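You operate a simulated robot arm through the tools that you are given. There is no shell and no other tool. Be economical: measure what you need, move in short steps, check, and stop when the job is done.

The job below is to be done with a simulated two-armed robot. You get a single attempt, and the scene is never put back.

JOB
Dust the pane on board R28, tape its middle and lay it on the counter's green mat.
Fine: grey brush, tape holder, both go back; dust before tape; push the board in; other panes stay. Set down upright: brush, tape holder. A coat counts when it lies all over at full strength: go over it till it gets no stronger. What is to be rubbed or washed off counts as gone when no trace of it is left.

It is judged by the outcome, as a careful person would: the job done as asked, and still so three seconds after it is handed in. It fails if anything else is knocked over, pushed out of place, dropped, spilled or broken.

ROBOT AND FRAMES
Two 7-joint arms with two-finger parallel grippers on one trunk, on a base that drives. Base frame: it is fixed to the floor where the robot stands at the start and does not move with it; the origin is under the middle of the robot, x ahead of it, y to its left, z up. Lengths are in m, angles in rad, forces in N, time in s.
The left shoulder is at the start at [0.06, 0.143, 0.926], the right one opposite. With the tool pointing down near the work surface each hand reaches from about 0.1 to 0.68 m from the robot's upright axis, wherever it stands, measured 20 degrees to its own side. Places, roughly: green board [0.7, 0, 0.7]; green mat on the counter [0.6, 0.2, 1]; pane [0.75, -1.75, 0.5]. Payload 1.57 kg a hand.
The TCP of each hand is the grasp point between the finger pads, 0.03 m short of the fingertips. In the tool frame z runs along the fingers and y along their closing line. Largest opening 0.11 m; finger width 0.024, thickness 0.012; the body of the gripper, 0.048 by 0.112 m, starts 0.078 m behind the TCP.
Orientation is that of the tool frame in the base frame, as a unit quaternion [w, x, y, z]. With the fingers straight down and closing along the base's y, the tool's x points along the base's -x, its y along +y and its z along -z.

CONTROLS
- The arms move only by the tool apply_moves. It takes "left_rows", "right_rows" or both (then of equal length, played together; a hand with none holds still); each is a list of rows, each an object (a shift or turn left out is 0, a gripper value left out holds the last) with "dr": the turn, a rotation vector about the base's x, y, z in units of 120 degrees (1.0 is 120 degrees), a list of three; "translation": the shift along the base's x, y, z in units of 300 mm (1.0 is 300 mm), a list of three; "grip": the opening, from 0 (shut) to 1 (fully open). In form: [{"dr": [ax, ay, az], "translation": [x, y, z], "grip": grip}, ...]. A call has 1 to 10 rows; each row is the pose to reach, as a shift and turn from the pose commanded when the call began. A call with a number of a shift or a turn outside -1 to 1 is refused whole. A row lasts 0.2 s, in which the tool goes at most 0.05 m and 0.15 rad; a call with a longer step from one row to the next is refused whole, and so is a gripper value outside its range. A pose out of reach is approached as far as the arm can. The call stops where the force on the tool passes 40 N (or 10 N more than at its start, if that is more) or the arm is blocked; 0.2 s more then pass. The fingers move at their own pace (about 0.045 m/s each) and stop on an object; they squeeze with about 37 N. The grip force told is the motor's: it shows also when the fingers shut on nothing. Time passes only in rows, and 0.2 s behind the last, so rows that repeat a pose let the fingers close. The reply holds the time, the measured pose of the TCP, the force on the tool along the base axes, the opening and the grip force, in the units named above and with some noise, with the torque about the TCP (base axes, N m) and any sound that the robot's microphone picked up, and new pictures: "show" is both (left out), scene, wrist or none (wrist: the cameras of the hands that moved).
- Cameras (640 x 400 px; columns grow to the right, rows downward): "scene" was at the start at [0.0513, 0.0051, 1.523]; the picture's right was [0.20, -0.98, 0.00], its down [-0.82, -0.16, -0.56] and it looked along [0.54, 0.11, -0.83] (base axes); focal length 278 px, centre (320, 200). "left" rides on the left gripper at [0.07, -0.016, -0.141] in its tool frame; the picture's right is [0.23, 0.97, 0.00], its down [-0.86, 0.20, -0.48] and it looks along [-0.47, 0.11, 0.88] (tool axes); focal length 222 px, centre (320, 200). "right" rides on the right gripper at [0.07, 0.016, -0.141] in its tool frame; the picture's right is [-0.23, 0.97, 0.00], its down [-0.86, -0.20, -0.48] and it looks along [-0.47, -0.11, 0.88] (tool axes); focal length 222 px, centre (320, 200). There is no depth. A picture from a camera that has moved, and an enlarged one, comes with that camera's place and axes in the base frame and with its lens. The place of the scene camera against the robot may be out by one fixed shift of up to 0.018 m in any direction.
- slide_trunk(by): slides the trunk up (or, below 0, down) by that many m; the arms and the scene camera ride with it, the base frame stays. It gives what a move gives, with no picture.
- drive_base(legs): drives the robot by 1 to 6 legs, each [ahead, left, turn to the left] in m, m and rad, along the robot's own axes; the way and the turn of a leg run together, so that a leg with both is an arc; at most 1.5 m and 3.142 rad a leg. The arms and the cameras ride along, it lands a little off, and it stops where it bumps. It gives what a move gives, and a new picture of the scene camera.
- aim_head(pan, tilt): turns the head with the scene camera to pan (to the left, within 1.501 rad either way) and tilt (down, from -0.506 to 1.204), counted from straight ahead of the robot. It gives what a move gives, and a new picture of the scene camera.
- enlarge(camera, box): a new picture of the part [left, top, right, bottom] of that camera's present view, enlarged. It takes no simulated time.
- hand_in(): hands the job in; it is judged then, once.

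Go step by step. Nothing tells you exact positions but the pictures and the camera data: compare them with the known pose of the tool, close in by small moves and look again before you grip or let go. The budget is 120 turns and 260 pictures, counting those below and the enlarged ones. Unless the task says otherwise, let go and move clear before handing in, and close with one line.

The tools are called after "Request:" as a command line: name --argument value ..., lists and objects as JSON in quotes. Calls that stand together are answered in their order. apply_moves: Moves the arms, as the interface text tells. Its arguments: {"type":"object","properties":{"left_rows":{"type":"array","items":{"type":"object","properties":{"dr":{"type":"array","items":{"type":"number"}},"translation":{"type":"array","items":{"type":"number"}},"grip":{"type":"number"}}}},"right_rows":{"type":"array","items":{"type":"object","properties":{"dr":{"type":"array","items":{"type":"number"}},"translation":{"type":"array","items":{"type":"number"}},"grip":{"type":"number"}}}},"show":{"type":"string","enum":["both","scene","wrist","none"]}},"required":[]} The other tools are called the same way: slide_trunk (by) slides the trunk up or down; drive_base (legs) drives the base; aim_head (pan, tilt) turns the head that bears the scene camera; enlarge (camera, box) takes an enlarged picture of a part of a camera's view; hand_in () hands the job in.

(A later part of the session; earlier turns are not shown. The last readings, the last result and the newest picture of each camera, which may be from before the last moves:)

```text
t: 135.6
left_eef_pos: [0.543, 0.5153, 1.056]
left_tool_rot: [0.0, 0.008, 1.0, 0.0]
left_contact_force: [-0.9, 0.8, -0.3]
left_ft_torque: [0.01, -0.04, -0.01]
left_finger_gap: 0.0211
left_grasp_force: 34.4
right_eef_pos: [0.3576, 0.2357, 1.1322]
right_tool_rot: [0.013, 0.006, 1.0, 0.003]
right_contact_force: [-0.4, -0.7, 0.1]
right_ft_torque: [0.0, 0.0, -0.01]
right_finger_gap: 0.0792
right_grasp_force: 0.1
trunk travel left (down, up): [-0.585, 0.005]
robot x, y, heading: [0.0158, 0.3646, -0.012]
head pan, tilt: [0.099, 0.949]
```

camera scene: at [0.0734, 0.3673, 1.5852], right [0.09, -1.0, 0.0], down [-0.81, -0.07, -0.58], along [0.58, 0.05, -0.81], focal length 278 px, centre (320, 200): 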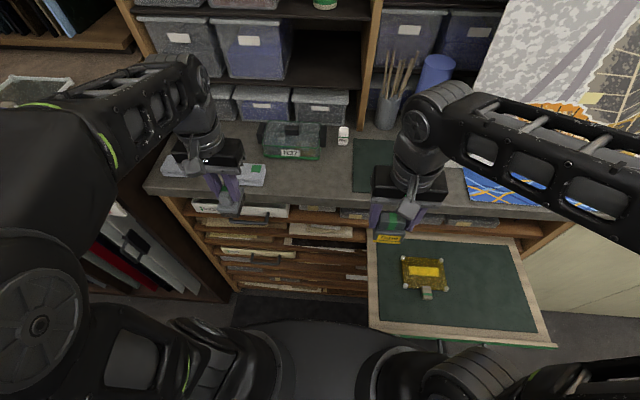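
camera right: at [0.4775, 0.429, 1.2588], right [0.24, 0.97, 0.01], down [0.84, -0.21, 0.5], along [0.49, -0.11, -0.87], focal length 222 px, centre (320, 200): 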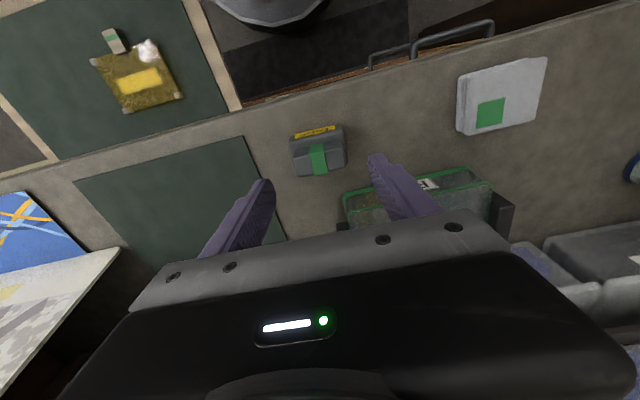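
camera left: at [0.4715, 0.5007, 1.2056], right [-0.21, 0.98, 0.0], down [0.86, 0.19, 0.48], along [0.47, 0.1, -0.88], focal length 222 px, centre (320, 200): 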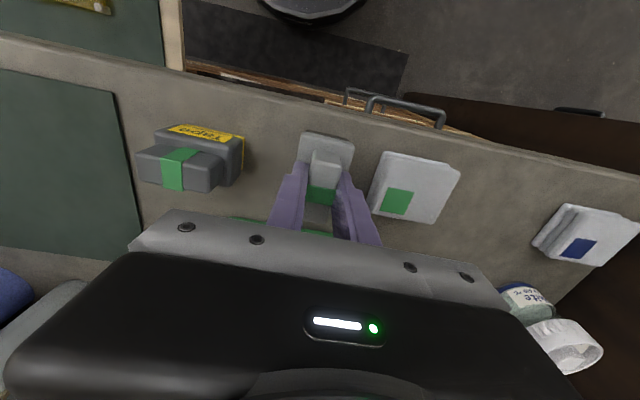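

Request:
apply_moves --left_rows '[{"translation": [0, 0, -0.006]}]' --show "none"

Request:
apply_moves --left_rows '[{"translation": [0, 0, -0.005]}]' --show "wrist"

```text
t: 136.0
left_eef_pos: [0.5424, 0.5154, 1.0572]
left_tool_rot: [0.0, 0.007, 1.0, 0.0]
left_contact_force: [-0.1, 0.8, 10.3]
left_ft_torque: [0.01, 0.21, 0.0]
left_finger_gap: 0.0208
left_grasp_force: 34.6
right_eef_pos: [0.3571, 0.2346, 1.1328]
right_tool_rot: [0.014, 0.006, 1.0, 0.004]
right_contact_force: [-0.4, -0.1, 0.6]
right_ft_torque: [-0.04, 0.03, -0.02]
right_finger_gap: 0.0791
right_grasp_force: 0.1
trunk travel left (down, up): [-0.585, 0.005]
robot x, y, heading: [0.0177, 0.3693, -0.017]
head pan, tilt: [0.099, 0.949]
```

```text
t: 136.4
left_eef_pos: [0.5424, 0.5151, 1.0547]
left_tool_rot: [0.003, 0.007, 1.0, 0.001]
left_contact_force: [2.5, 3.5, 28.0]
left_ft_torque: [0.08, 0.54, -0.02]
left_finger_gap: 0.0211
left_grasp_force: 34.6
right_eef_pos: [0.3566, 0.2358, 1.1333]
right_tool_rot: [0.014, 0.007, 1.0, 0.003]
right_contact_force: [-0.2, 0.5, 0.2]
right_ft_torque: [-0.02, 0.02, 0.03]
right_finger_gap: 0.0793
right_grasp_force: 0.1
trunk travel left (down, up): [-0.585, 0.005]
robot x, y, heading: [0.015, 0.3677, -0.017]
head pan, tilt: [0.099, 0.949]
camera left: at [0.4727, 0.5007, 1.1974], right [-0.21, 0.98, 0.0], down [0.86, 0.19, 0.48], along [0.47, 0.1, -0.88], focal length 222 px, centre (320, 200)
```

left: 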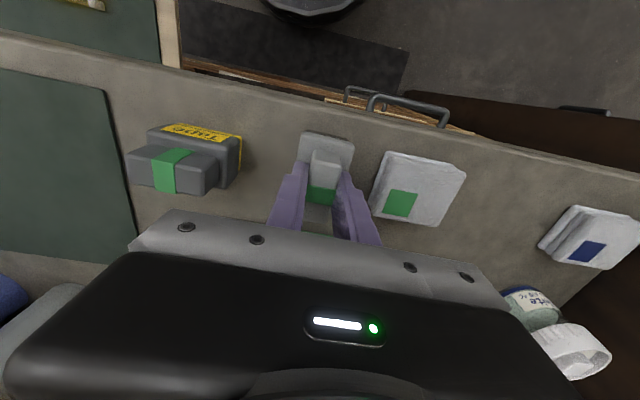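

The brush rests on the counter; ease up, open and lift.

Request:
apply_moves --left_rows '[{"translation": [0, 0, 0.009]}, {"translation": [0, 0, 0.009], "grip": 0.3}, {"translation": [0, 0, 0.009], "grip": 0.5}, {"translation": [0, 0, 0.009], "grip": 0.5}, {"translation": [0, 0, 0.1]}, {"translation": [0, 0, 0.22]}, {"translation": [-0.1, 0.05, 0.24]}, {"translation": [-0.24, 0.1, 0.24]}, {"translation": [-0.38, 0.15, 0.24]}]' --show "both"

Request:
enlarge --camera "scene" --box '[160, 100, 460, 290]'

```text
t: 138.4
left_eef_pos: [0.4279, 0.5618, 1.1225]
left_tool_rot: [0.0, 0.007, 1.0, 0.0]
left_contact_force: [0.0, -0.6, -0.1]
left_ft_torque: [-0.02, -0.01, -0.01]
left_finger_gap: 0.055
left_grasp_force: 0.1
right_eef_pos: [0.3581, 0.2356, 1.1317]
right_tool_rot: [0.014, 0.006, 1.0, 0.003]
right_contact_force: [-0.6, -0.5, 0.7]
right_ft_torque: [0.01, -0.03, -0.02]
right_finger_gap: 0.079
right_grasp_force: 0.0
trunk travel left (down, up): [-0.585, 0.005]
robot x, y, heading: [0.0153, 0.3695, -0.015]
head pan, tilt: [0.099, 0.949]
camera scene: at [0.069, 0.3682, 1.5853], right [0.09, -1.0, 0.0], down [-0.81, -0.07, -0.58], along [0.58, 0.05, -0.81], focal length 278 px, centre (320, 200)
camera left: at [0.3578, 0.5473, 1.2649], right [-0.21, 0.98, 0.0], down [0.86, 0.19, 0.48], along [0.47, 0.1, -0.88], focal length 222 px, centre (320, 200)
```

scene: 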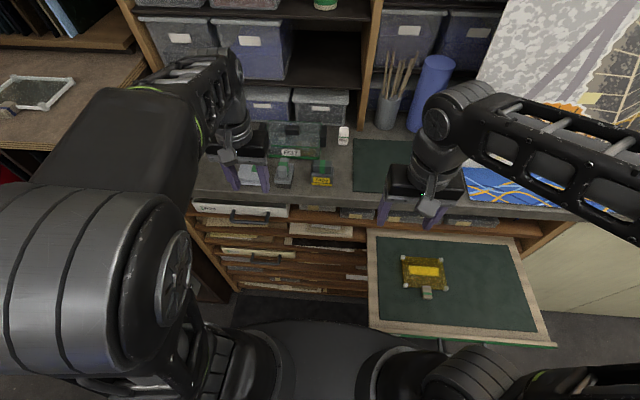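
left: 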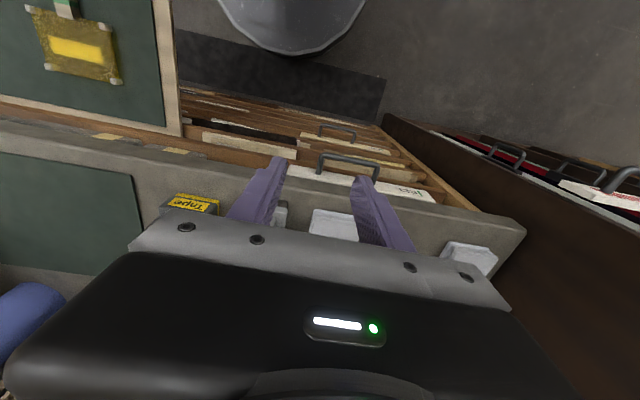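

```text
2.11 times, centred on (310, 195) of scene
camera zoom: at [0.069, 0.3682, 1.5853], right [0.09, -1.0, 0.0], down [-0.81, -0.07, -0.58], along [0.58, 0.05, -0.81], focal length 586 px, centre (341, 210)
```

zoom: 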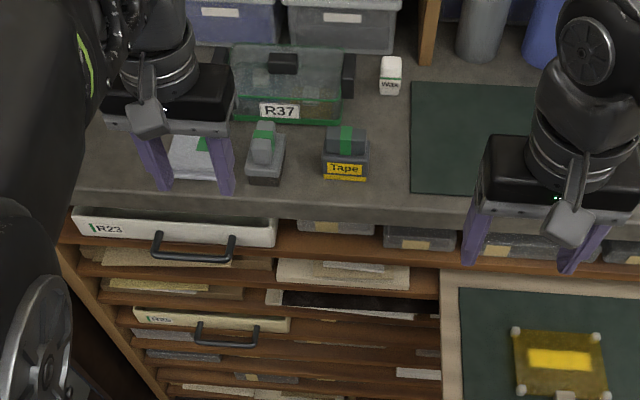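

Both tools are back upright. From here the right hand should reach the pane's tab (about [0.34, 0.083]) directly; I'll move over it.

Request:
apply_moves --right_rows '[{"translation": [0, -0.1, -0.05], "grip": 0.5}, {"translation": [-0.02, -0.2, -0.12]}, {"translation": [-0.04, -0.3, -0.2]}, {"translation": [-0.06, -0.4, -0.3]}, {"translation": [-0.06, -0.49, -0.4]}, {"translation": [-0.06, -0.5, -0.5]}, {"translation": [-0.06, -0.5, -0.62]}, {"translation": [-0.06, -0.5, -0.72]}]' --show "both"

Request:
enlarge --camera "right" --box '[200, 60, 440, 210]'

```text
t: 140.2
left_eef_pos: [0.4291, 0.5619, 1.1233]
left_tool_rot: [0.0, 0.007, 1.0, 0.0]
left_contact_force: [-0.1, -0.6, -0.4]
left_ft_torque: [-0.03, 0.03, 0.02]
left_finger_gap: 0.0549
left_grasp_force: 0.0
right_eef_pos: [0.3361, 0.0779, 0.9118]
right_tool_rot: [0.013, 0.006, 1.0, 0.004]
right_contact_force: [0.0, -1.0, -0.5]
right_ft_torque: [-0.01, -0.01, 0.0]
right_finger_gap: 0.055
right_grasp_force: 0.1
trunk travel left (down, up): [-0.585, 0.005]
robot x, y, heading: [0.0152, 0.3686, -0.009]
head pan, tilt: [0.099, 0.949]
camera scene: at [0.0711, 0.3672, 1.5853], right [0.09, -1.0, 0.0], down [-0.81, -0.07, -0.58], along [0.58, 0.05, -0.81], focal length 278 px, centre (320, 200)
camera right: at [0.2642, 0.0958, 1.0498], right [0.24, 0.97, 0.01], down [0.84, -0.21, 0.5], along [0.49, -0.11, -0.87], focal length 222 px, centre (320, 200)
```

scene: 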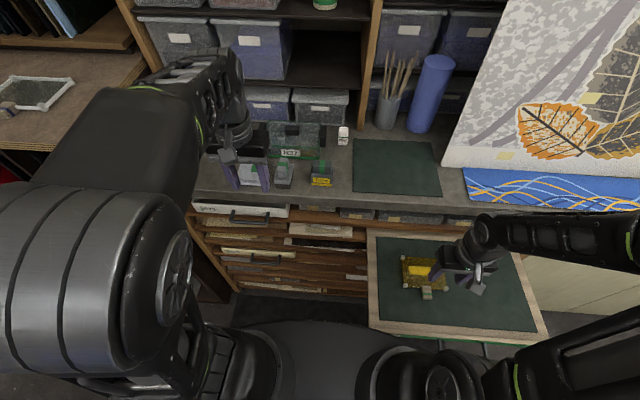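
right: 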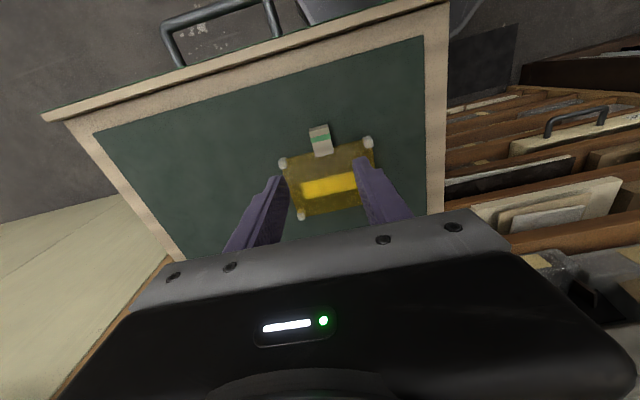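

```text
2.67 times, centred on (320, 135) of right
camera zoom: at [0.2642, 0.0958, 1.0498], right [0.24, 0.97, 0.01], down [0.84, -0.21, 0.5], along [0.49, -0.11, -0.87], focal length 592 px, centre (320, 373)
```

zoom: 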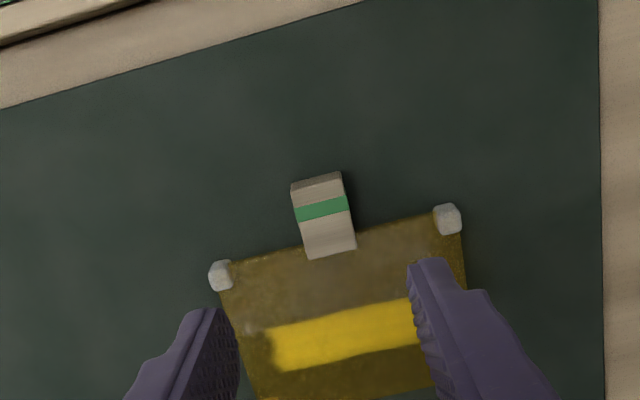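

Tab at [0.337, 0.082], about 25 mm wide along y. I'll lower around it and check before closing.

Request:
apply_moves --right_rows '[{"translation": [0, 0.013, -0.12]}, {"translation": [0, 0.013, -0.24]}, {"translation": [0, 0.013, -0.34]}, {"translation": [0, 0.013, -0.38]}]' --show "wrist"

Request:
enlarge --camera "right" --box '[200, 100, 440, 250]'

```text
t: 141.2
left_eef_pos: [0.4288, 0.5615, 1.1224]
left_tool_rot: [0.0, 0.007, 1.0, 0.0]
left_contact_force: [-0.3, 0.2, 0.6]
left_ft_torque: [0.0, -0.01, -0.02]
left_finger_gap: 0.0553
left_grasp_force: 0.1
right_eef_pos: [0.3381, 0.0886, 0.795]
right_tool_rot: [0.014, 0.006, 1.0, 0.004]
right_contact_force: [-0.1, -0.3, 0.0]
right_ft_torque: [-0.03, -0.01, 0.03]
right_finger_gap: 0.055
right_grasp_force: 0.0
trunk travel left (down, up): [-0.585, 0.005]
robot x, y, heading: [0.0172, 0.3693, -0.014]
head pan, tilt: [0.099, 0.949]
camera right: at [0.2654, 0.105, 0.9343], right [0.24, 0.97, 0.01], down [0.84, -0.21, 0.5], along [0.49, -0.11, -0.87], focal length 222 px, centre (320, 200)
```

right: 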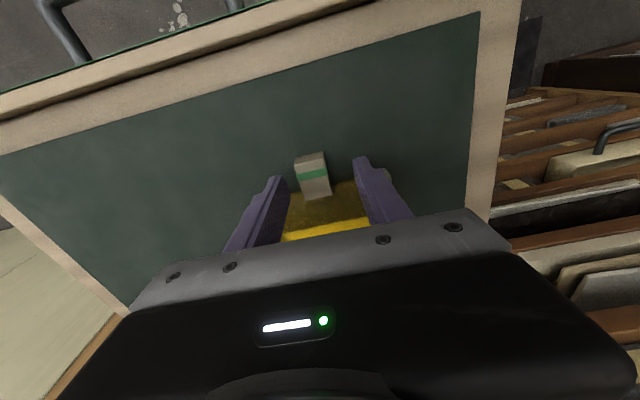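

```text
2.67 times, centred on (320, 175) of right
camera zoom: at [0.2654, 0.105, 0.9343], right [0.24, 0.97, 0.01], down [0.84, -0.21, 0.5], along [0.49, -0.11, -0.87], focal length 592 px, centre (320, 267)
```

zoom: 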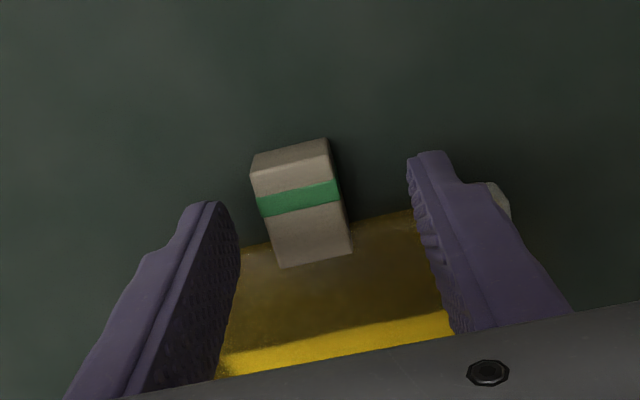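

Shift 6 mm to -y, lower a little more and close on the tab.

Request:
apply_moves --right_rows '[{"translation": [-0.008, -0.021, 0]}, {"translation": [-0.008, -0.021, -0.025]}, {"translation": [-0.008, -0.021, -0.025], "grip": 0.3}, {"translation": [-0.008, -0.021, -0.025], "grip": 0.2}, {"translation": [-0.008, -0.021, -0.025], "grip": 0.1}, {"translation": [-0.008, -0.021, -0.025], "grip": 0.0}, {"translation": [-0.008, -0.021, -0.025], "grip": 0.0}]' --show "wrist"

```text
t: 142.8
left_eef_pos: [0.4294, 0.5596, 1.1222]
left_tool_rot: [0.001, 0.007, 1.0, 0.001]
left_contact_force: [0.4, 0.5, -0.4]
left_ft_torque: [-0.03, 0.03, -0.02]
left_finger_gap: 0.0548
left_grasp_force: 0.1
right_eef_pos: [0.3355, 0.0821, 0.7895]
right_tool_rot: [0.014, 0.005, 1.0, 0.003]
right_contact_force: [0.3, -0.8, -0.2]
right_ft_torque: [-0.01, 0.03, 0.02]
right_finger_gap: 0.0251
right_grasp_force: 36.1
trunk travel left (down, up): [-0.585, 0.005]
robot x, y, heading: [0.0152, 0.3704, -0.013]
head pan, tilt: [0.099, 0.949]
camera right: at [0.2633, 0.098, 0.9279], right [0.24, 0.97, 0.01], down [0.84, -0.21, 0.5], along [0.49, -0.11, -0.87], focal length 222 px, centre (320, 200)
```

right: 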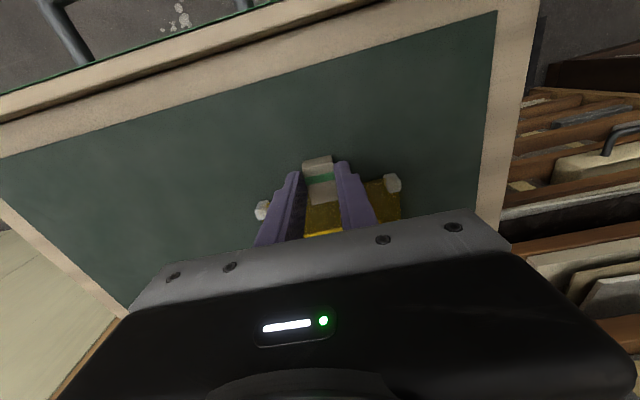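

Tab gripped (25 mm). Lift gently and check.

Request:
apply_moves --right_rows '[{"translation": [0, 0, 0.03]}, {"translation": [0, 0, 0.1]}, {"translation": [0, 0, 0.2]}, {"translation": [0, 0, 0.33]}]' --show "both"

Request:
enlarge --camera "scene" --box '[360, 200, 520, 300]'

```text
t: 143.8
left_eef_pos: [0.4282, 0.5616, 1.1233]
left_tool_rot: [-0.001, 0.007, 1.0, 0.0]
left_contact_force: [-0.3, 0.0, -0.2]
left_ft_torque: [-0.03, -0.02, -0.02]
left_finger_gap: 0.0548
left_grasp_force: 0.1
right_eef_pos: [0.3345, 0.0801, 0.8894]
right_tool_rot: [0.012, 0.005, 1.0, 0.003]
right_contact_force: [-0.8, 0.0, -1.2]
right_ft_torque: [-0.03, 0.08, 0.01]
right_finger_gap: 0.0252
right_grasp_force: 36.3
trunk travel left (down, up): [-0.585, 0.005]
robot x, y, heading: [0.017, 0.3648, -0.012]
head pan, tilt: [0.099, 0.949]
camera scene: at [0.0693, 0.3673, 1.5853], right [0.09, -1.0, 0.0], down [-0.81, -0.07, -0.58], along [0.58, 0.05, -0.81], focal length 278 px, centre (320, 200)
camera right: at [0.2619, 0.096, 1.0277], right [0.24, 0.97, 0.01], down [0.84, -0.21, 0.5], along [0.49, -0.11, -0.87], focal length 222 px, centre (320, 200)
```

scene: 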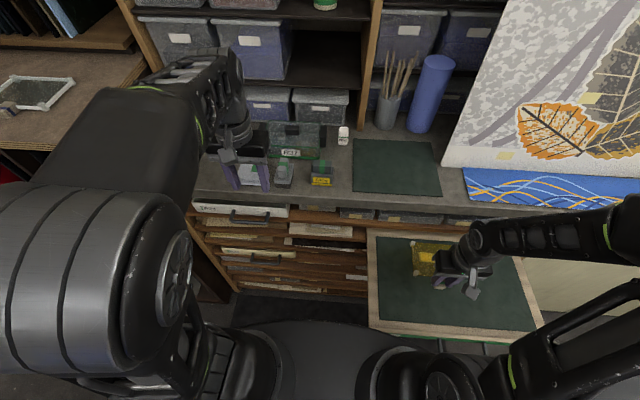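
right: 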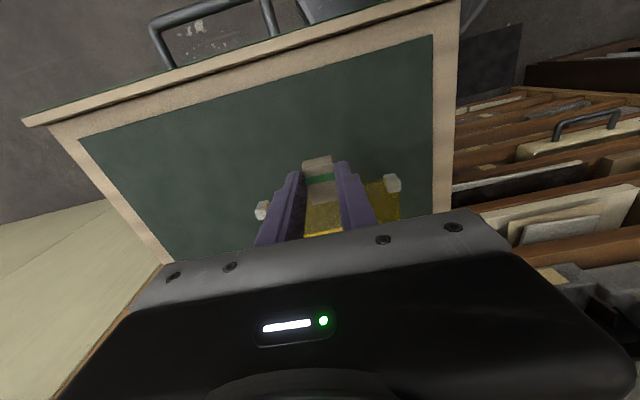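

```text
4.00 times, centred on (440, 250) of scene
camera zoom: at [0.0693, 0.3673, 1.5853], right [0.09, -1.0, 0.0], down [-0.81, -0.07, -0.58], along [0.58, 0.05, -0.81], focal length 1114 px, centre (-160, 0)
```

zoom: 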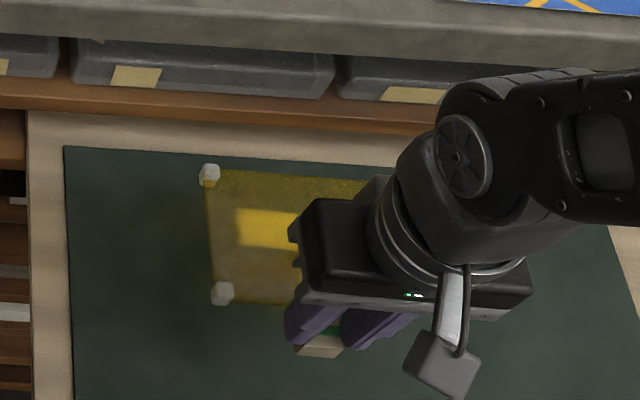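

The pane is held level. Raise it above counter height, then over the green mat.

Request:
apply_moves --right_rows '[{"translation": [0, 0, 0.13]}, {"translation": [0, 0.02, 0.27]}, {"translation": [0, 0.05, 0.41]}, {"translation": [0, 0.1, 0.54]}, {"translation": [0, 0.17, 0.66]}, {"translation": [0, 0.25, 0.76]}, {"translation": [0.08, 0.34, 0.78]}, {"translation": [0.2, 0.4, 0.78]}, {"translation": [0.33, 0.4, 0.78]}, {"translation": [0.46, 0.4, 0.78]}]' --show "both"

```text
t: 146.0
left_eef_pos: [0.4301, 0.5607, 1.1225]
left_tool_rot: [-0.001, 0.006, 1.0, 0.0]
left_contact_force: [-0.6, 0.3, -0.2]
left_ft_torque: [0.04, 0.08, 0.0]
left_finger_gap: 0.055
left_grasp_force: 0.1
right_eef_pos: [0.4771, 0.2014, 1.1204]
right_tool_rot: [0.013, 0.006, 1.0, 0.003]
right_contact_force: [1.1, -0.2, -0.6]
right_ft_torque: [0.03, 0.11, -0.01]
right_finger_gap: 0.0252
right_grasp_force: 36.4
trunk travel left (down, up): [-0.585, 0.005]
robot x, y, heading: [0.0137, 0.3697, -0.009]
head pan, tilt: [0.099, 0.949]
camera scene: at [0.0721, 0.3675, 1.5852], right [0.09, -1.0, 0.0], down [-0.81, -0.07, -0.58], along [0.58, 0.05, -0.81], focal length 278 px, centre (320, 200)
camera right: at [0.4039, 0.2178, 1.2593], right [0.24, 0.97, 0.01], down [0.84, -0.21, 0.5], along [0.49, -0.11, -0.87], focal length 222 px, centre (320, 200)
```

scene: 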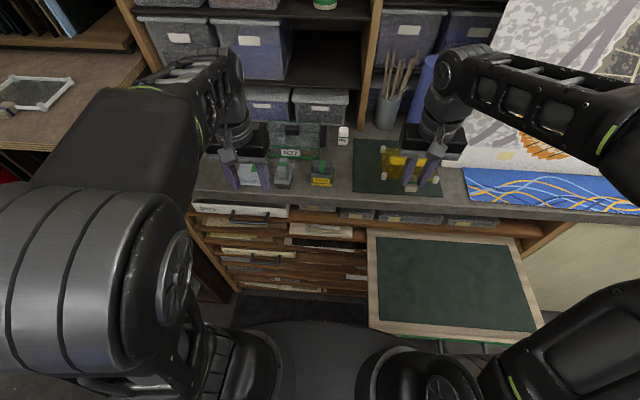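
right: 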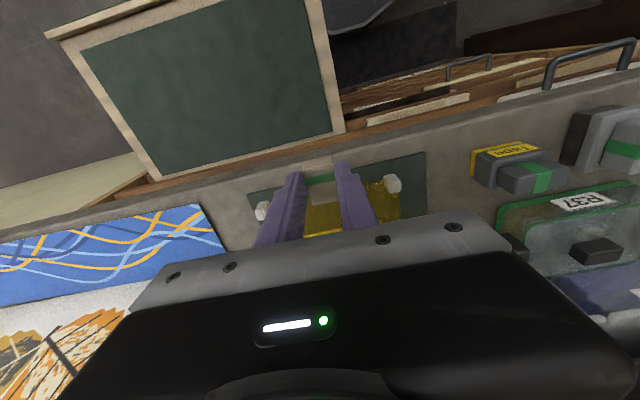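

Move forward 7 cm over the mat and lower partway.

Request:
apply_moves --right_rows '[{"translation": [0.1, 0, 0]}, {"translation": [0.2, 0, 0]}, {"translation": [0.25, 0, -0.06]}, {"translation": [0.25, 0, -0.15]}, {"translation": [0.25, 0, -0.19]}]' --show "both"

Request:
enlarge --camera "scene" --box '[330, 110, 490, 210]'

```text
t: 147.2
left_eef_pos: [0.4296, 0.5613, 1.1234]
left_tool_rot: [0.0, 0.007, 1.0, 0.0]
left_contact_force: [0.1, 0.6, 0.0]
left_ft_torque: [-0.03, 0.0, 0.02]
left_finger_gap: 0.0551
left_grasp_force: 0.0
right_eef_pos: [0.5495, 0.2021, 1.0661]
right_tool_rot: [0.012, 0.006, 1.0, 0.003]
right_contact_force: [0.6, 1.1, -1.7]
right_ft_torque: [0.01, 0.07, 0.0]
right_finger_gap: 0.0251
right_grasp_force: 36.8
trunk travel left (down, up): [-0.585, 0.005]
robot x, y, heading: [0.0185, 0.3694, -0.014]
head pan, tilt: [0.099, 0.949]
camera scene: at [0.071, 0.3672, 1.5853], right [0.09, -1.0, 0.0], down [-0.81, -0.07, -0.58], along [0.58, 0.05, -0.81], focal length 278 px, centre (320, 200)
camera right: at [0.4772, 0.2177, 1.2038], right [0.24, 0.97, 0.01], down [0.84, -0.21, 0.5], along [0.49, -0.11, -0.87], focal length 222 px, centre (320, 200)
```

scene: 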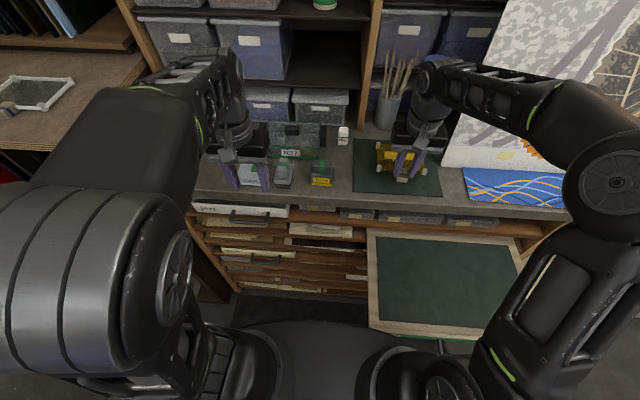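
right: 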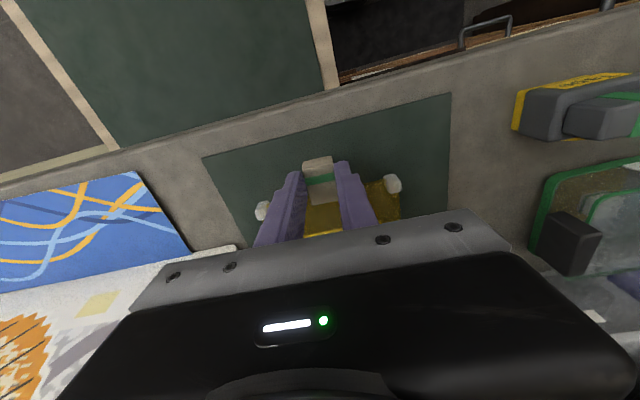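

```text
4.00 times, centred on (410, 160) of scene
camera zoom: at [0.071, 0.3672, 1.5853], right [0.09, -1.0, 0.0], down [-0.81, -0.07, -0.58], along [0.58, 0.05, -0.81], focal length 1114 px, centre (-40, 360)
```

zoom: 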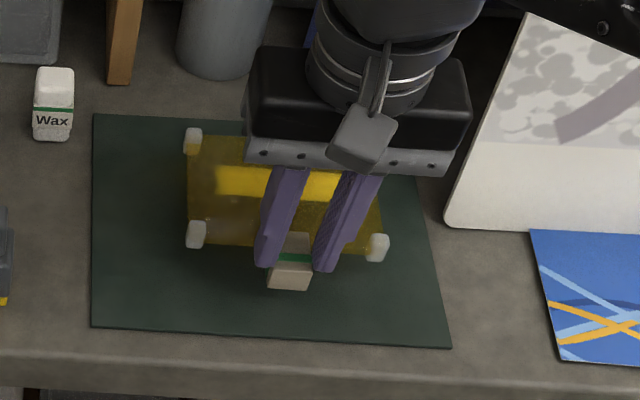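

Well placed over the mat. Lower gradually until contact.

Request:
apply_moves --right_rows '[{"translation": [0, 0, -0.025]}, {"translation": [0, 0, -0.045]}]' --show "none"

Request:
apply_moves --right_rows '[{"translation": [0, 0, -0.01]}]' --show "none"

Request:
apply_moves --right_rows '[{"translation": [0, 0, -0.01]}]' --show "none"

```text
t: 147.8
left_eef_pos: [0.4282, 0.5613, 1.1227]
left_tool_rot: [0.0, 0.007, 1.0, 0.0]
left_contact_force: [0.5, 0.7, 0.4]
left_ft_torque: [-0.01, 0.0, 0.02]
left_finger_gap: 0.0547
left_grasp_force: 0.1
right_eef_pos: [0.5482, 0.2005, 1.0513]
right_tool_rot: [0.013, 0.006, 1.0, 0.003]
right_contact_force: [0.0, 0.3, -1.7]
right_ft_torque: [-0.02, 0.09, 0.02]
right_finger_gap: 0.0251
right_grasp_force: 36.9
trunk travel left (down, up): [-0.585, 0.005]
robot x, y, heading: [0.0158, 0.368, -0.009]
head pan, tilt: [0.099, 0.949]
```

```text
t: 148.2
left_eef_pos: [0.4294, 0.5612, 1.1239]
left_tool_rot: [0.0, 0.007, 1.0, -0.001]
left_contact_force: [0.8, 0.1, -0.3]
left_ft_torque: [-0.03, 0.0, -0.01]
left_finger_gap: 0.0554
left_grasp_force: 0.0
right_eef_pos: [0.5488, 0.2002, 1.049]
right_tool_rot: [0.013, 0.006, 1.0, 0.003]
right_contact_force: [-0.6, -0.4, -1.7]
right_ft_torque: [0.01, 0.05, 0.01]
right_finger_gap: 0.0254
right_grasp_force: 36.6
trunk travel left (down, up): [-0.585, 0.005]
robot x, y, heading: [0.0112, 0.3688, -0.013]
head pan, tilt: [0.099, 0.949]
```

```text
t: 148.6
left_eef_pos: [0.429, 0.5613, 1.1237]
left_tool_rot: [0.0, 0.007, 1.0, 0.0]
left_contact_force: [0.0, -0.3, 1.0]
left_ft_torque: [-0.03, 0.01, 0.01]
left_finger_gap: 0.0551
left_grasp_force: 0.0
right_eef_pos: [0.5489, 0.2013, 1.0452]
right_tool_rot: [0.014, 0.007, 1.0, 0.004]
right_contact_force: [-0.9, 1.3, -1.7]
right_ft_torque: [-0.01, 0.06, 0.01]
right_finger_gap: 0.0254
right_grasp_force: 36.7
trunk travel left (down, up): [-0.585, 0.005]
robot x, y, heading: [0.0161, 0.371, -0.018]
head pan, tilt: [0.099, 0.949]
```

Request:
apply_moves --right_rows '[{"translation": [0, 0, -0.008]}]' --show "none"

Request:
apply_moves --right_rows '[{"translation": [0, 0, -0.007]}]' --show "wrist"

```text
t: 149.0
left_eef_pos: [0.4281, 0.5608, 1.1235]
left_tool_rot: [0.0, 0.006, 1.0, 0.0]
left_contact_force: [0.4, 1.0, 0.4]
left_ft_torque: [-0.01, -0.04, -0.03]
left_finger_gap: 0.0549
left_grasp_force: 0.0
right_eef_pos: [0.5497, 0.2014, 1.0426]
right_tool_rot: [0.013, 0.007, 1.0, 0.004]
right_contact_force: [-0.2, 0.3, -1.4]
right_ft_torque: [-0.03, 0.05, -0.03]
right_finger_gap: 0.0251
right_grasp_force: 36.7
trunk travel left (down, up): [-0.585, 0.005]
robot x, y, heading: [0.0149, 0.3671, -0.013]
head pan, tilt: [0.099, 0.949]
```

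```text
t: 149.4
left_eef_pos: [0.429, 0.5601, 1.123]
left_tool_rot: [0.0, 0.007, 1.0, 0.0]
left_contact_force: [1.4, -0.1, -0.5]
left_ft_torque: [0.01, 0.0, 0.01]
left_finger_gap: 0.0551
left_grasp_force: 0.0
right_eef_pos: [0.5481, 0.2005, 1.0405]
right_tool_rot: [0.013, 0.006, 1.0, 0.003]
right_contact_force: [0.5, -0.2, -1.4]
right_ft_torque: [0.02, 0.1, -0.01]
right_finger_gap: 0.0251
right_grasp_force: 36.8
trunk travel left (down, up): [-0.585, 0.005]
robot x, y, heading: [0.0173, 0.3679, -0.016]
head pan, tilt: [0.099, 0.949]
camera right: at [0.4761, 0.2169, 1.1791], right [0.24, 0.97, 0.01], down [0.84, -0.21, 0.5], along [0.49, -0.11, -0.87], focal length 222 px, centre (320, 200)
```

right: 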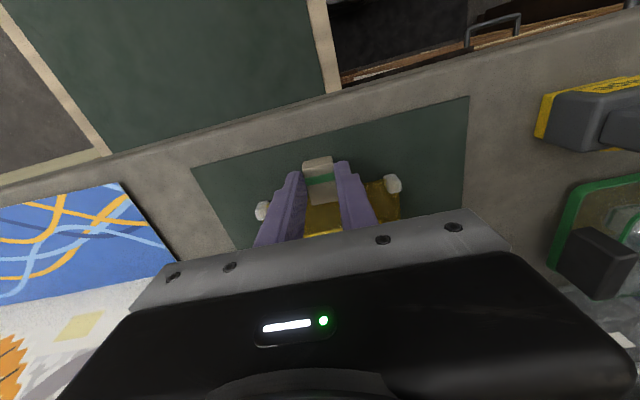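

Still free; continue in 2 mm steps.

Request:
apply_moves --right_rows '[{"translation": [0, 0, -0.008]}]' --show "none"

Request:
apply_moves --right_rows '[{"translation": [0, 0, -0.007]}]' --show "none"

```text
t: 149.8
left_eef_pos: [0.4271, 0.5611, 1.1247]
left_tool_rot: [0.0, 0.007, 1.0, 0.0]
left_contact_force: [-0.3, -0.8, 0.3]
left_ft_torque: [-0.01, 0.05, -0.01]
left_finger_gap: 0.0549
left_grasp_force: 0.1
right_eef_pos: [0.5493, 0.1997, 1.0395]
right_tool_rot: [0.015, 0.006, 1.0, 0.003]
right_contact_force: [-3.3, -1.4, 11.9]
right_ft_torque: [-0.09, 0.23, -0.01]
right_finger_gap: 0.0252
right_grasp_force: 36.9
trunk travel left (down, up): [-0.585, 0.005]
robot x, y, heading: [0.0129, 0.3693, -0.01]
head pan, tilt: [0.099, 0.949]
```

```text
t: 150.2
left_eef_pos: [0.4264, 0.5608, 1.1246]
left_tool_rot: [0.0, 0.007, 1.0, 0.001]
left_contact_force: [-0.1, 0.5, 1.2]
left_ft_torque: [0.0, 0.02, 0.02]
left_finger_gap: 0.0551
left_grasp_force: 0.0
right_eef_pos: [0.5491, 0.2011, 1.0393]
right_tool_rot: [0.016, 0.006, 1.0, 0.004]
right_contact_force: [-5.9, -1.8, 25.7]
right_ft_torque: [-0.07, 0.29, 0.0]
right_finger_gap: 0.0252
right_grasp_force: 36.7
trunk travel left (down, up): [-0.585, 0.005]
robot x, y, heading: [0.0157, 0.3715, -0.021]
head pan, tilt: [0.099, 0.949]
```

The pane is on the mat. Ease up, open slowly and lift straight off.

Request:
apply_moves --right_rows '[{"translation": [0, 0, 0.009]}, {"translation": [0, 0, 0.01], "grip": 0.3}, {"translation": [0, 0, 0.01], "grip": 0.5}, {"translation": [0, 0, 0.01], "grip": 0.5}, {"translation": [0, 0, 0.08]}, {"translation": [0, 0, 0.2]}, {"translation": [-0.1, 0, 0.24]}, {"translation": [-0.24, 0, 0.24]}, {"translation": [-0.4, 0, 0.24]}, {"translation": [-0.55, 0.02, 0.24]}]' --show "both"

Request:
enlarge --camera "scene" --box '[330, 110, 490, 210]'

```text
t: 152.4
left_eef_pos: [0.4288, 0.5605, 1.1229]
left_tool_rot: [0.001, 0.008, 1.0, 0.0]
left_contact_force: [0.5, -0.2, 0.0]
left_ft_torque: [-0.01, -0.04, 0.03]
left_finger_gap: 0.0551
left_grasp_force: 0.1
right_eef_pos: [0.384, 0.2063, 1.1105]
right_tool_rot: [0.014, 0.007, 1.0, 0.003]
right_contact_force: [0.7, 1.1, 1.0]
right_ft_torque: [-0.01, 0.0, -0.01]
right_finger_gap: 0.055
right_grasp_force: 0.1
trunk travel left (down, up): [-0.585, 0.005]
robot x, y, heading: [0.0169, 0.3697, -0.017]
head pan, tilt: [0.099, 0.949]
camera scene: at [0.0693, 0.3673, 1.5853], right [0.09, -1.0, 0.0], down [-0.81, -0.07, -0.58], along [0.58, 0.05, -0.81], focal length 278 px, centre (320, 200)
camera right: at [0.3106, 0.2222, 1.249], right [0.24, 0.97, 0.01], down [0.84, -0.21, 0.5], along [0.49, -0.11, -0.87], focal length 222 px, centre (320, 200)
```

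scene: 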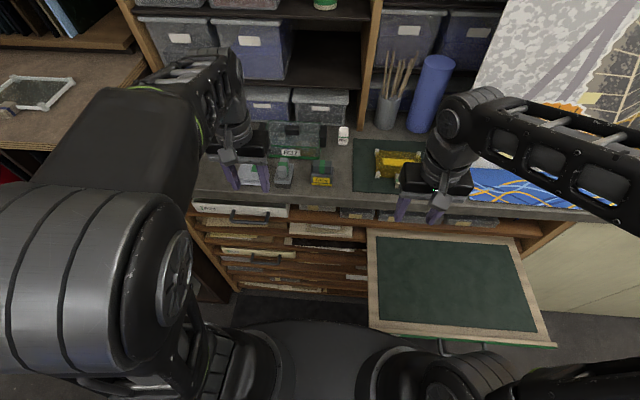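
right: 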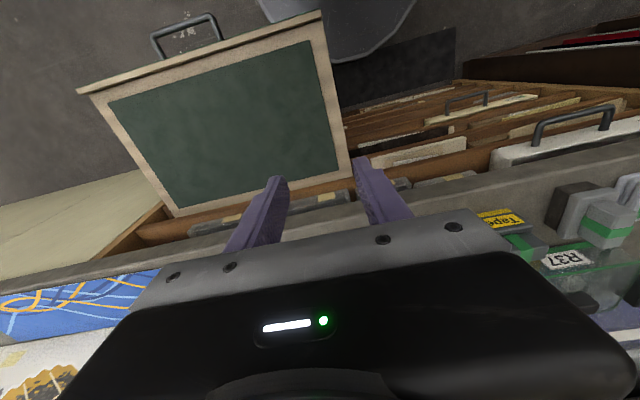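

```text
4.00 times, centred on (410, 160) of scene
camera zoom: at [0.0693, 0.3673, 1.5853], right [0.09, -1.0, 0.0], down [-0.81, -0.07, -0.58], along [0.58, 0.05, -0.81], focal length 1114 px, centre (-40, 360)
```

zoom: 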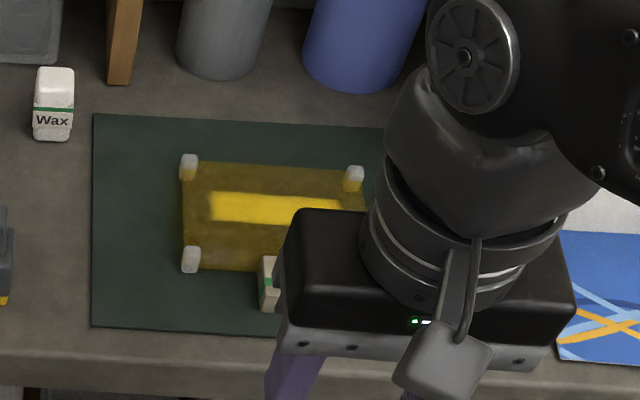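

The pane lies on the mat, tape up. Next: drive back in front of the board to push it in.

Request:
drive_base --legs '[[-0.2, 0, 0.01], [0, -0.36, 0], [-0.15, 0, 0]]'

Request:
slide_trunk --by -0.14

Request:
enlarge --camera "scene" --box '[160, 60, 480, 260]'

```text
t: 156.9
left_eef_pos: [0.0685, 0.2058, 1.124]
left_tool_rot: [0.001, 0.002, 1.0, -0.001]
left_contact_force: [0.1, 0.4, 0.8]
left_ft_torque: [0.0, -0.04, -0.01]
left_finger_gap: 0.0552
left_grasp_force: 0.1
right_eef_pos: [0.0279, -0.1493, 1.1095]
right_tool_rot: [0.014, 0.001, 1.0, 0.004]
right_contact_force: [-0.1, 0.1, 0.2]
right_ft_torque: [-0.02, -0.06, 0.0]
right_finger_gap: 0.055
right_grasp_force: 0.1
trunk travel left (down, up): [-0.585, 0.005]
robot x, y, heading: [-0.3428, 0.0101, -0.006]
head pan, tilt: [0.099, 0.949]
camera scene: at [-0.289, 0.0091, 1.5853], right [0.1, -1.0, 0.0], down [-0.81, -0.08, -0.58], along [0.58, 0.06, -0.81], focal length 278 px, centre (320, 200)
```

scene: 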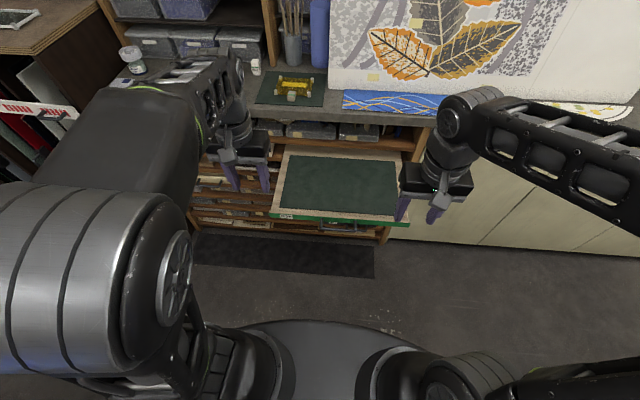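

```text
t: 158.6
left_eef_pos: [0.0684, 0.2069, 0.9827]
left_tool_rot: [0.0, 0.001, 1.0, 0.0]
left_contact_force: [0.7, 0.0, -0.2]
left_ft_torque: [-0.01, 0.02, 0.02]
left_finger_gap: 0.0549
left_grasp_force: 0.1
right_eef_pos: [0.029, -0.1492, 0.9694]
right_tool_rot: [0.013, 0.001, 1.0, 0.003]
right_contact_force: [0.5, 0.3, -0.8]
right_ft_torque: [0.02, -0.03, 0.04]
right_finger_gap: 0.0549
right_grasp_force: 0.0
trunk travel left (down, up): [-0.445, 0.145]
robot x, y, heading: [-0.3395, 0.0132, -0.005]
head pan, tilt: [0.099, 0.949]
```

```text
2.00 times, centred on (320, 160) of scene
camera zoom: at [-0.2872, 0.0091, 1.4453], right [0.1, -1.0, 0.0], down [-0.81, -0.08, -0.58], along [0.58, 0.06, -0.81], focal length 557 px, centre (320, 280)
```

zoom: 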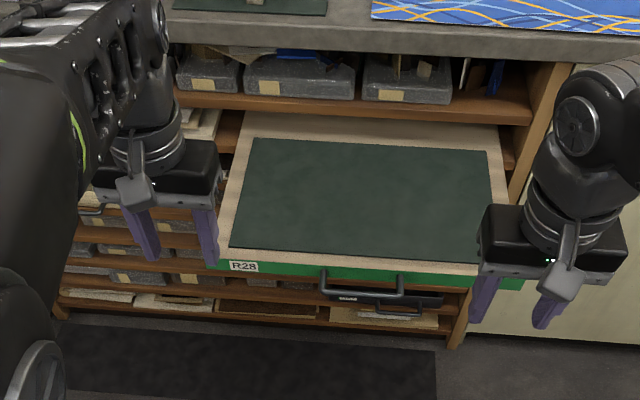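

Close the right hand and place it in front of the handle bar.

Request:
apply_moves --right_rows '[{"translation": [0.02, 0.06, -0.1], "grip": 0.2}, {"translation": [0.05, 0.13, -0.2], "grip": 0}, {"translation": [0.08, 0.2, -0.3]}, {"translation": [0.11, 0.27, -0.4]}, {"translation": [0.14, 0.35, -0.5]}, {"translation": [0.17, 0.43, -0.58]}, {"translation": [0.2, 0.5, -0.66]}, {"translation": [0.22, 0.52, -0.72]}]' --show "both"

```text
t: 160.4
left_eef_pos: [0.0702, 0.2073, 0.9835]
left_tool_rot: [-0.001, 0.002, 1.0, 0.0]
left_contact_force: [0.5, 0.0, 0.4]
left_ft_torque: [0.03, 0.0, 0.01]
left_finger_gap: 0.0551
left_grasp_force: 0.0
right_eef_pos: [0.0941, 0.0062, 0.7548]
right_tool_rot: [0.013, 0.001, 1.0, 0.004]
right_contact_force: [-0.1, -0.8, 0.3]
right_ft_torque: [-0.01, 0.01, 0.01]
right_finger_gap: 0.0
right_grasp_force: 21.0
trunk travel left (down, up): [-0.445, 0.145]
robot x, y, heading: [-0.3417, 0.0104, -0.006]
head pan, tilt: [0.099, 0.949]
camera scene: at [-0.2868, 0.0092, 1.4453], right [0.1, -1.0, 0.0], down [-0.81, -0.08, -0.58], along [0.58, 0.06, -0.81], focal length 278 px, centre (320, 200)
camera right: at [0.0207, 0.0211, 0.8937], right [0.23, 0.97, 0.01], down [0.84, -0.2, 0.5], along [0.49, -0.1, -0.87], focal length 222 px, centre (320, 200)
```

scene: 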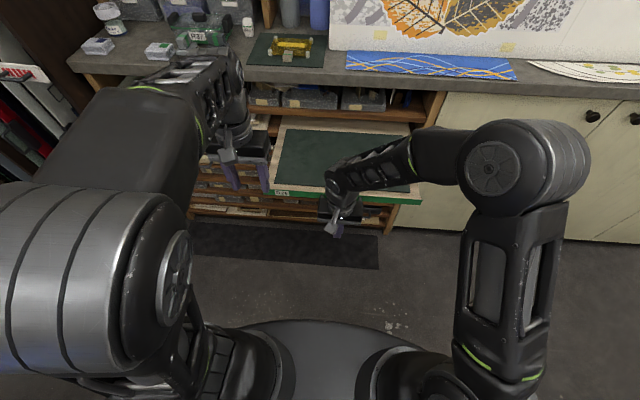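
right: 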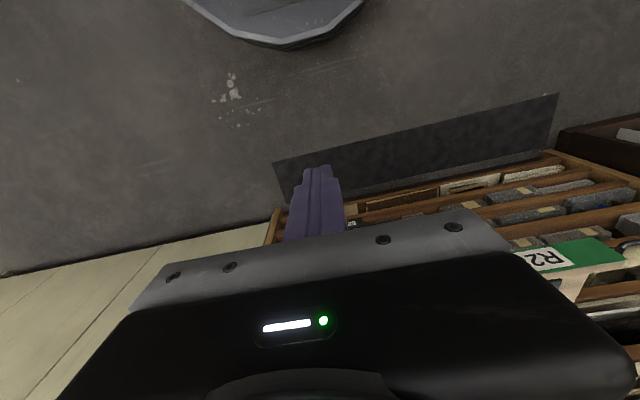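

Drive ahead, pushing the bar; first part.

Request:
drive_base --legs '[[0.2, 0, 0]]'

```text
t: 162.0
left_eef_pos: [0.2785, 0.2064, 0.9831]
left_tool_rot: [0.0, 0.003, 1.0, -0.001]
left_contact_force: [0.0, 0.4, 0.5]
left_ft_torque: [0.06, 0.03, -0.02]
left_finger_gap: 0.0551
left_grasp_force: 0.0
right_eef_pos: [0.3006, 0.003, 0.7557]
right_tool_rot: [0.013, 0.003, 1.0, 0.003]
right_contact_force: [-0.5, 0.1, 0.7]
right_ft_torque: [0.03, 0.01, 0.01]
right_finger_gap: 0.0
right_grasp_force: 21.2
trunk travel left (down, up): [-0.445, 0.145]
robot x, y, heading: [-0.1336, 0.011, -0.002]
head pan, tilt: [0.099, 0.949]
camera scene: at [-0.0791, 0.0081, 1.4452], right [0.09, -1.0, 0.0], down [-0.81, -0.08, -0.58], along [0.58, 0.05, -0.81], focal length 278 px, centre (320, 200)
```

scene: 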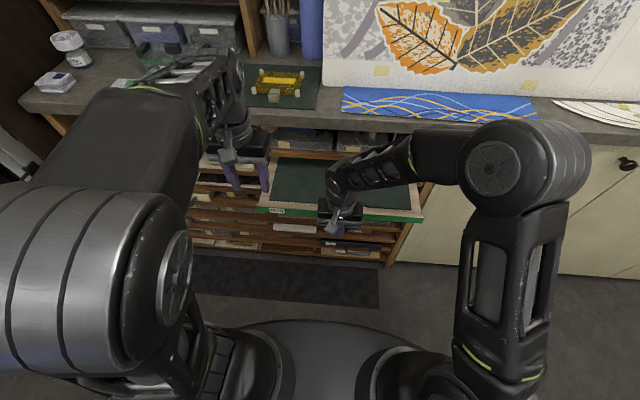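

Request:
drive_base --legs '[[0.14, 0, 0]]'

Request:
enlarge --camera "scene" --box '[180, 110, 480, 300]'

```text
t: 163.4
left_eef_pos: [0.4168, 0.2038, 0.9817]
left_tool_rot: [-0.001, 0.001, 1.0, 0.0]
left_contact_force: [0.1, 0.0, 0.1]
left_ft_torque: [-0.03, 0.04, 0.01]
left_finger_gap: 0.0549
left_grasp_force: 0.1
right_eef_pos: [0.4422, 0.0039, 0.7556]
right_tool_rot: [0.014, 0.001, 1.0, 0.003]
right_contact_force: [1.2, 0.3, 0.1]
right_ft_torque: [-0.02, 0.02, 0.03]
right_finger_gap: 0.0
right_grasp_force: 21.5
trunk travel left (down, up): [-0.445, 0.145]
robot x, y, heading: [0.0058, 0.0145, -0.004]
head pan, tilt: [0.099, 0.949]
camera scene: at [0.0616, 0.0077, 1.4452], right [0.1, -1.0, 0.0], down [-0.81, -0.08, -0.58], along [0.58, 0.06, -0.81], focal length 278 px, centre (320, 200)
```

scene: 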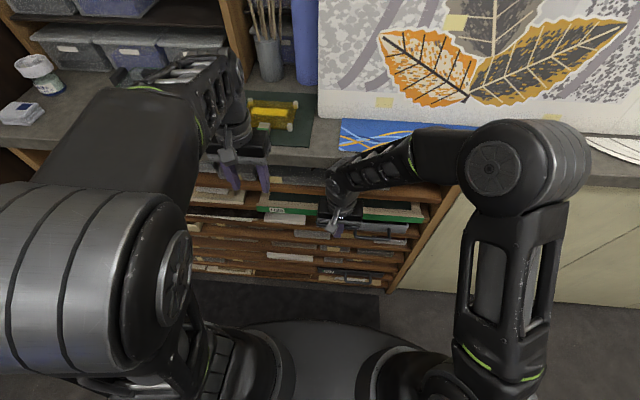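

```text
2.11 times, centred on (330, 205) of scene
camera zoom: at [0.0616, 0.0077, 1.4452], right [0.1, -1.0, 0.0], down [-0.81, -0.08, -0.58], along [0.58, 0.06, -0.81], focal length 586 px, centre (299, 190)
```

zoom: 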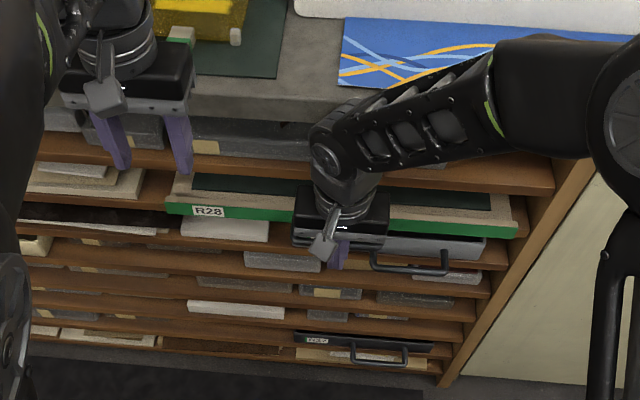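

Finish pushing with the arm in small steps, watching the force.

Request:
apply_moves --right_rows '[{"translation": [0.015, 0, 0]}, {"translation": [0.03, 0, 0]}, {"translation": [0.045, 0, 0]}, {"translation": [0.06, 0, 0]}]' --show "none"

Request:
apply_moves --right_rows '[{"translation": [0.01, 0, 0]}, {"translation": [0.02, 0, 0]}]' --show "wrist"

```text
t: 164.4
left_eef_pos: [0.415, 0.2063, 0.984]
left_tool_rot: [0.001, 0.002, 1.0, 0.0]
left_contact_force: [0.6, 0.5, -0.5]
left_ft_torque: [0.04, 0.0, 0.02]
left_finger_gap: 0.055
left_grasp_force: 0.1
right_eef_pos: [0.4534, 0.005, 0.7565]
right_tool_rot: [0.01, 0.0, 1.0, 0.002]
right_contact_force: [-34.0, -0.4, 0.0]
right_ft_torque: [0.25, 0.38, 0.03]
right_finger_gap: 0.0002
right_grasp_force: 21.3
trunk travel left (down, up): [-0.445, 0.145]
robot x, y, heading: [0.006, 0.0074, -0.001]
head pan, tilt: [0.099, 0.949]
```

```text
t: 164.8
left_eef_pos: [0.4155, 0.2061, 0.9819]
left_tool_rot: [0.0, 0.002, 1.0, 0.0]
left_contact_force: [0.6, -0.5, 0.4]
left_ft_torque: [-0.01, 0.01, 0.01]
left_finger_gap: 0.055
left_grasp_force: 0.1
right_eef_pos: [0.4532, 0.0056, 0.7529]
right_tool_rot: [0.005, -0.001, 1.0, 0.001]
right_contact_force: [-7.8, 1.0, -0.4]
right_ft_torque: [-0.09, 0.1, 0.0]
right_finger_gap: 0.0
right_grasp_force: 21.8
trunk travel left (down, up): [-0.445, 0.145]
robot x, y, heading: [0.0014, 0.0099, -0.003]
head pan, tilt: [0.099, 0.949]
stopped in row 2 (right hand): the force on the tool passed its limit at 46 N (the readings are from after the stop); the commanded pose is now the measured one
camera right: at [0.3823, 0.0208, 0.8932], right [0.22, 0.97, 0.0], down [0.85, -0.2, 0.49], along [0.47, -0.11, -0.87], focal length 222 px, centre (320, 200)
```

right: 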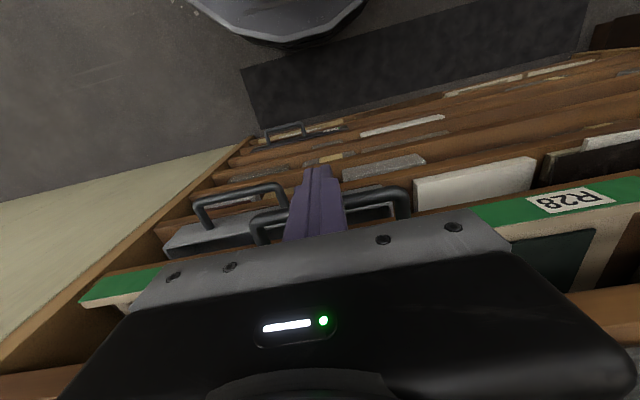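

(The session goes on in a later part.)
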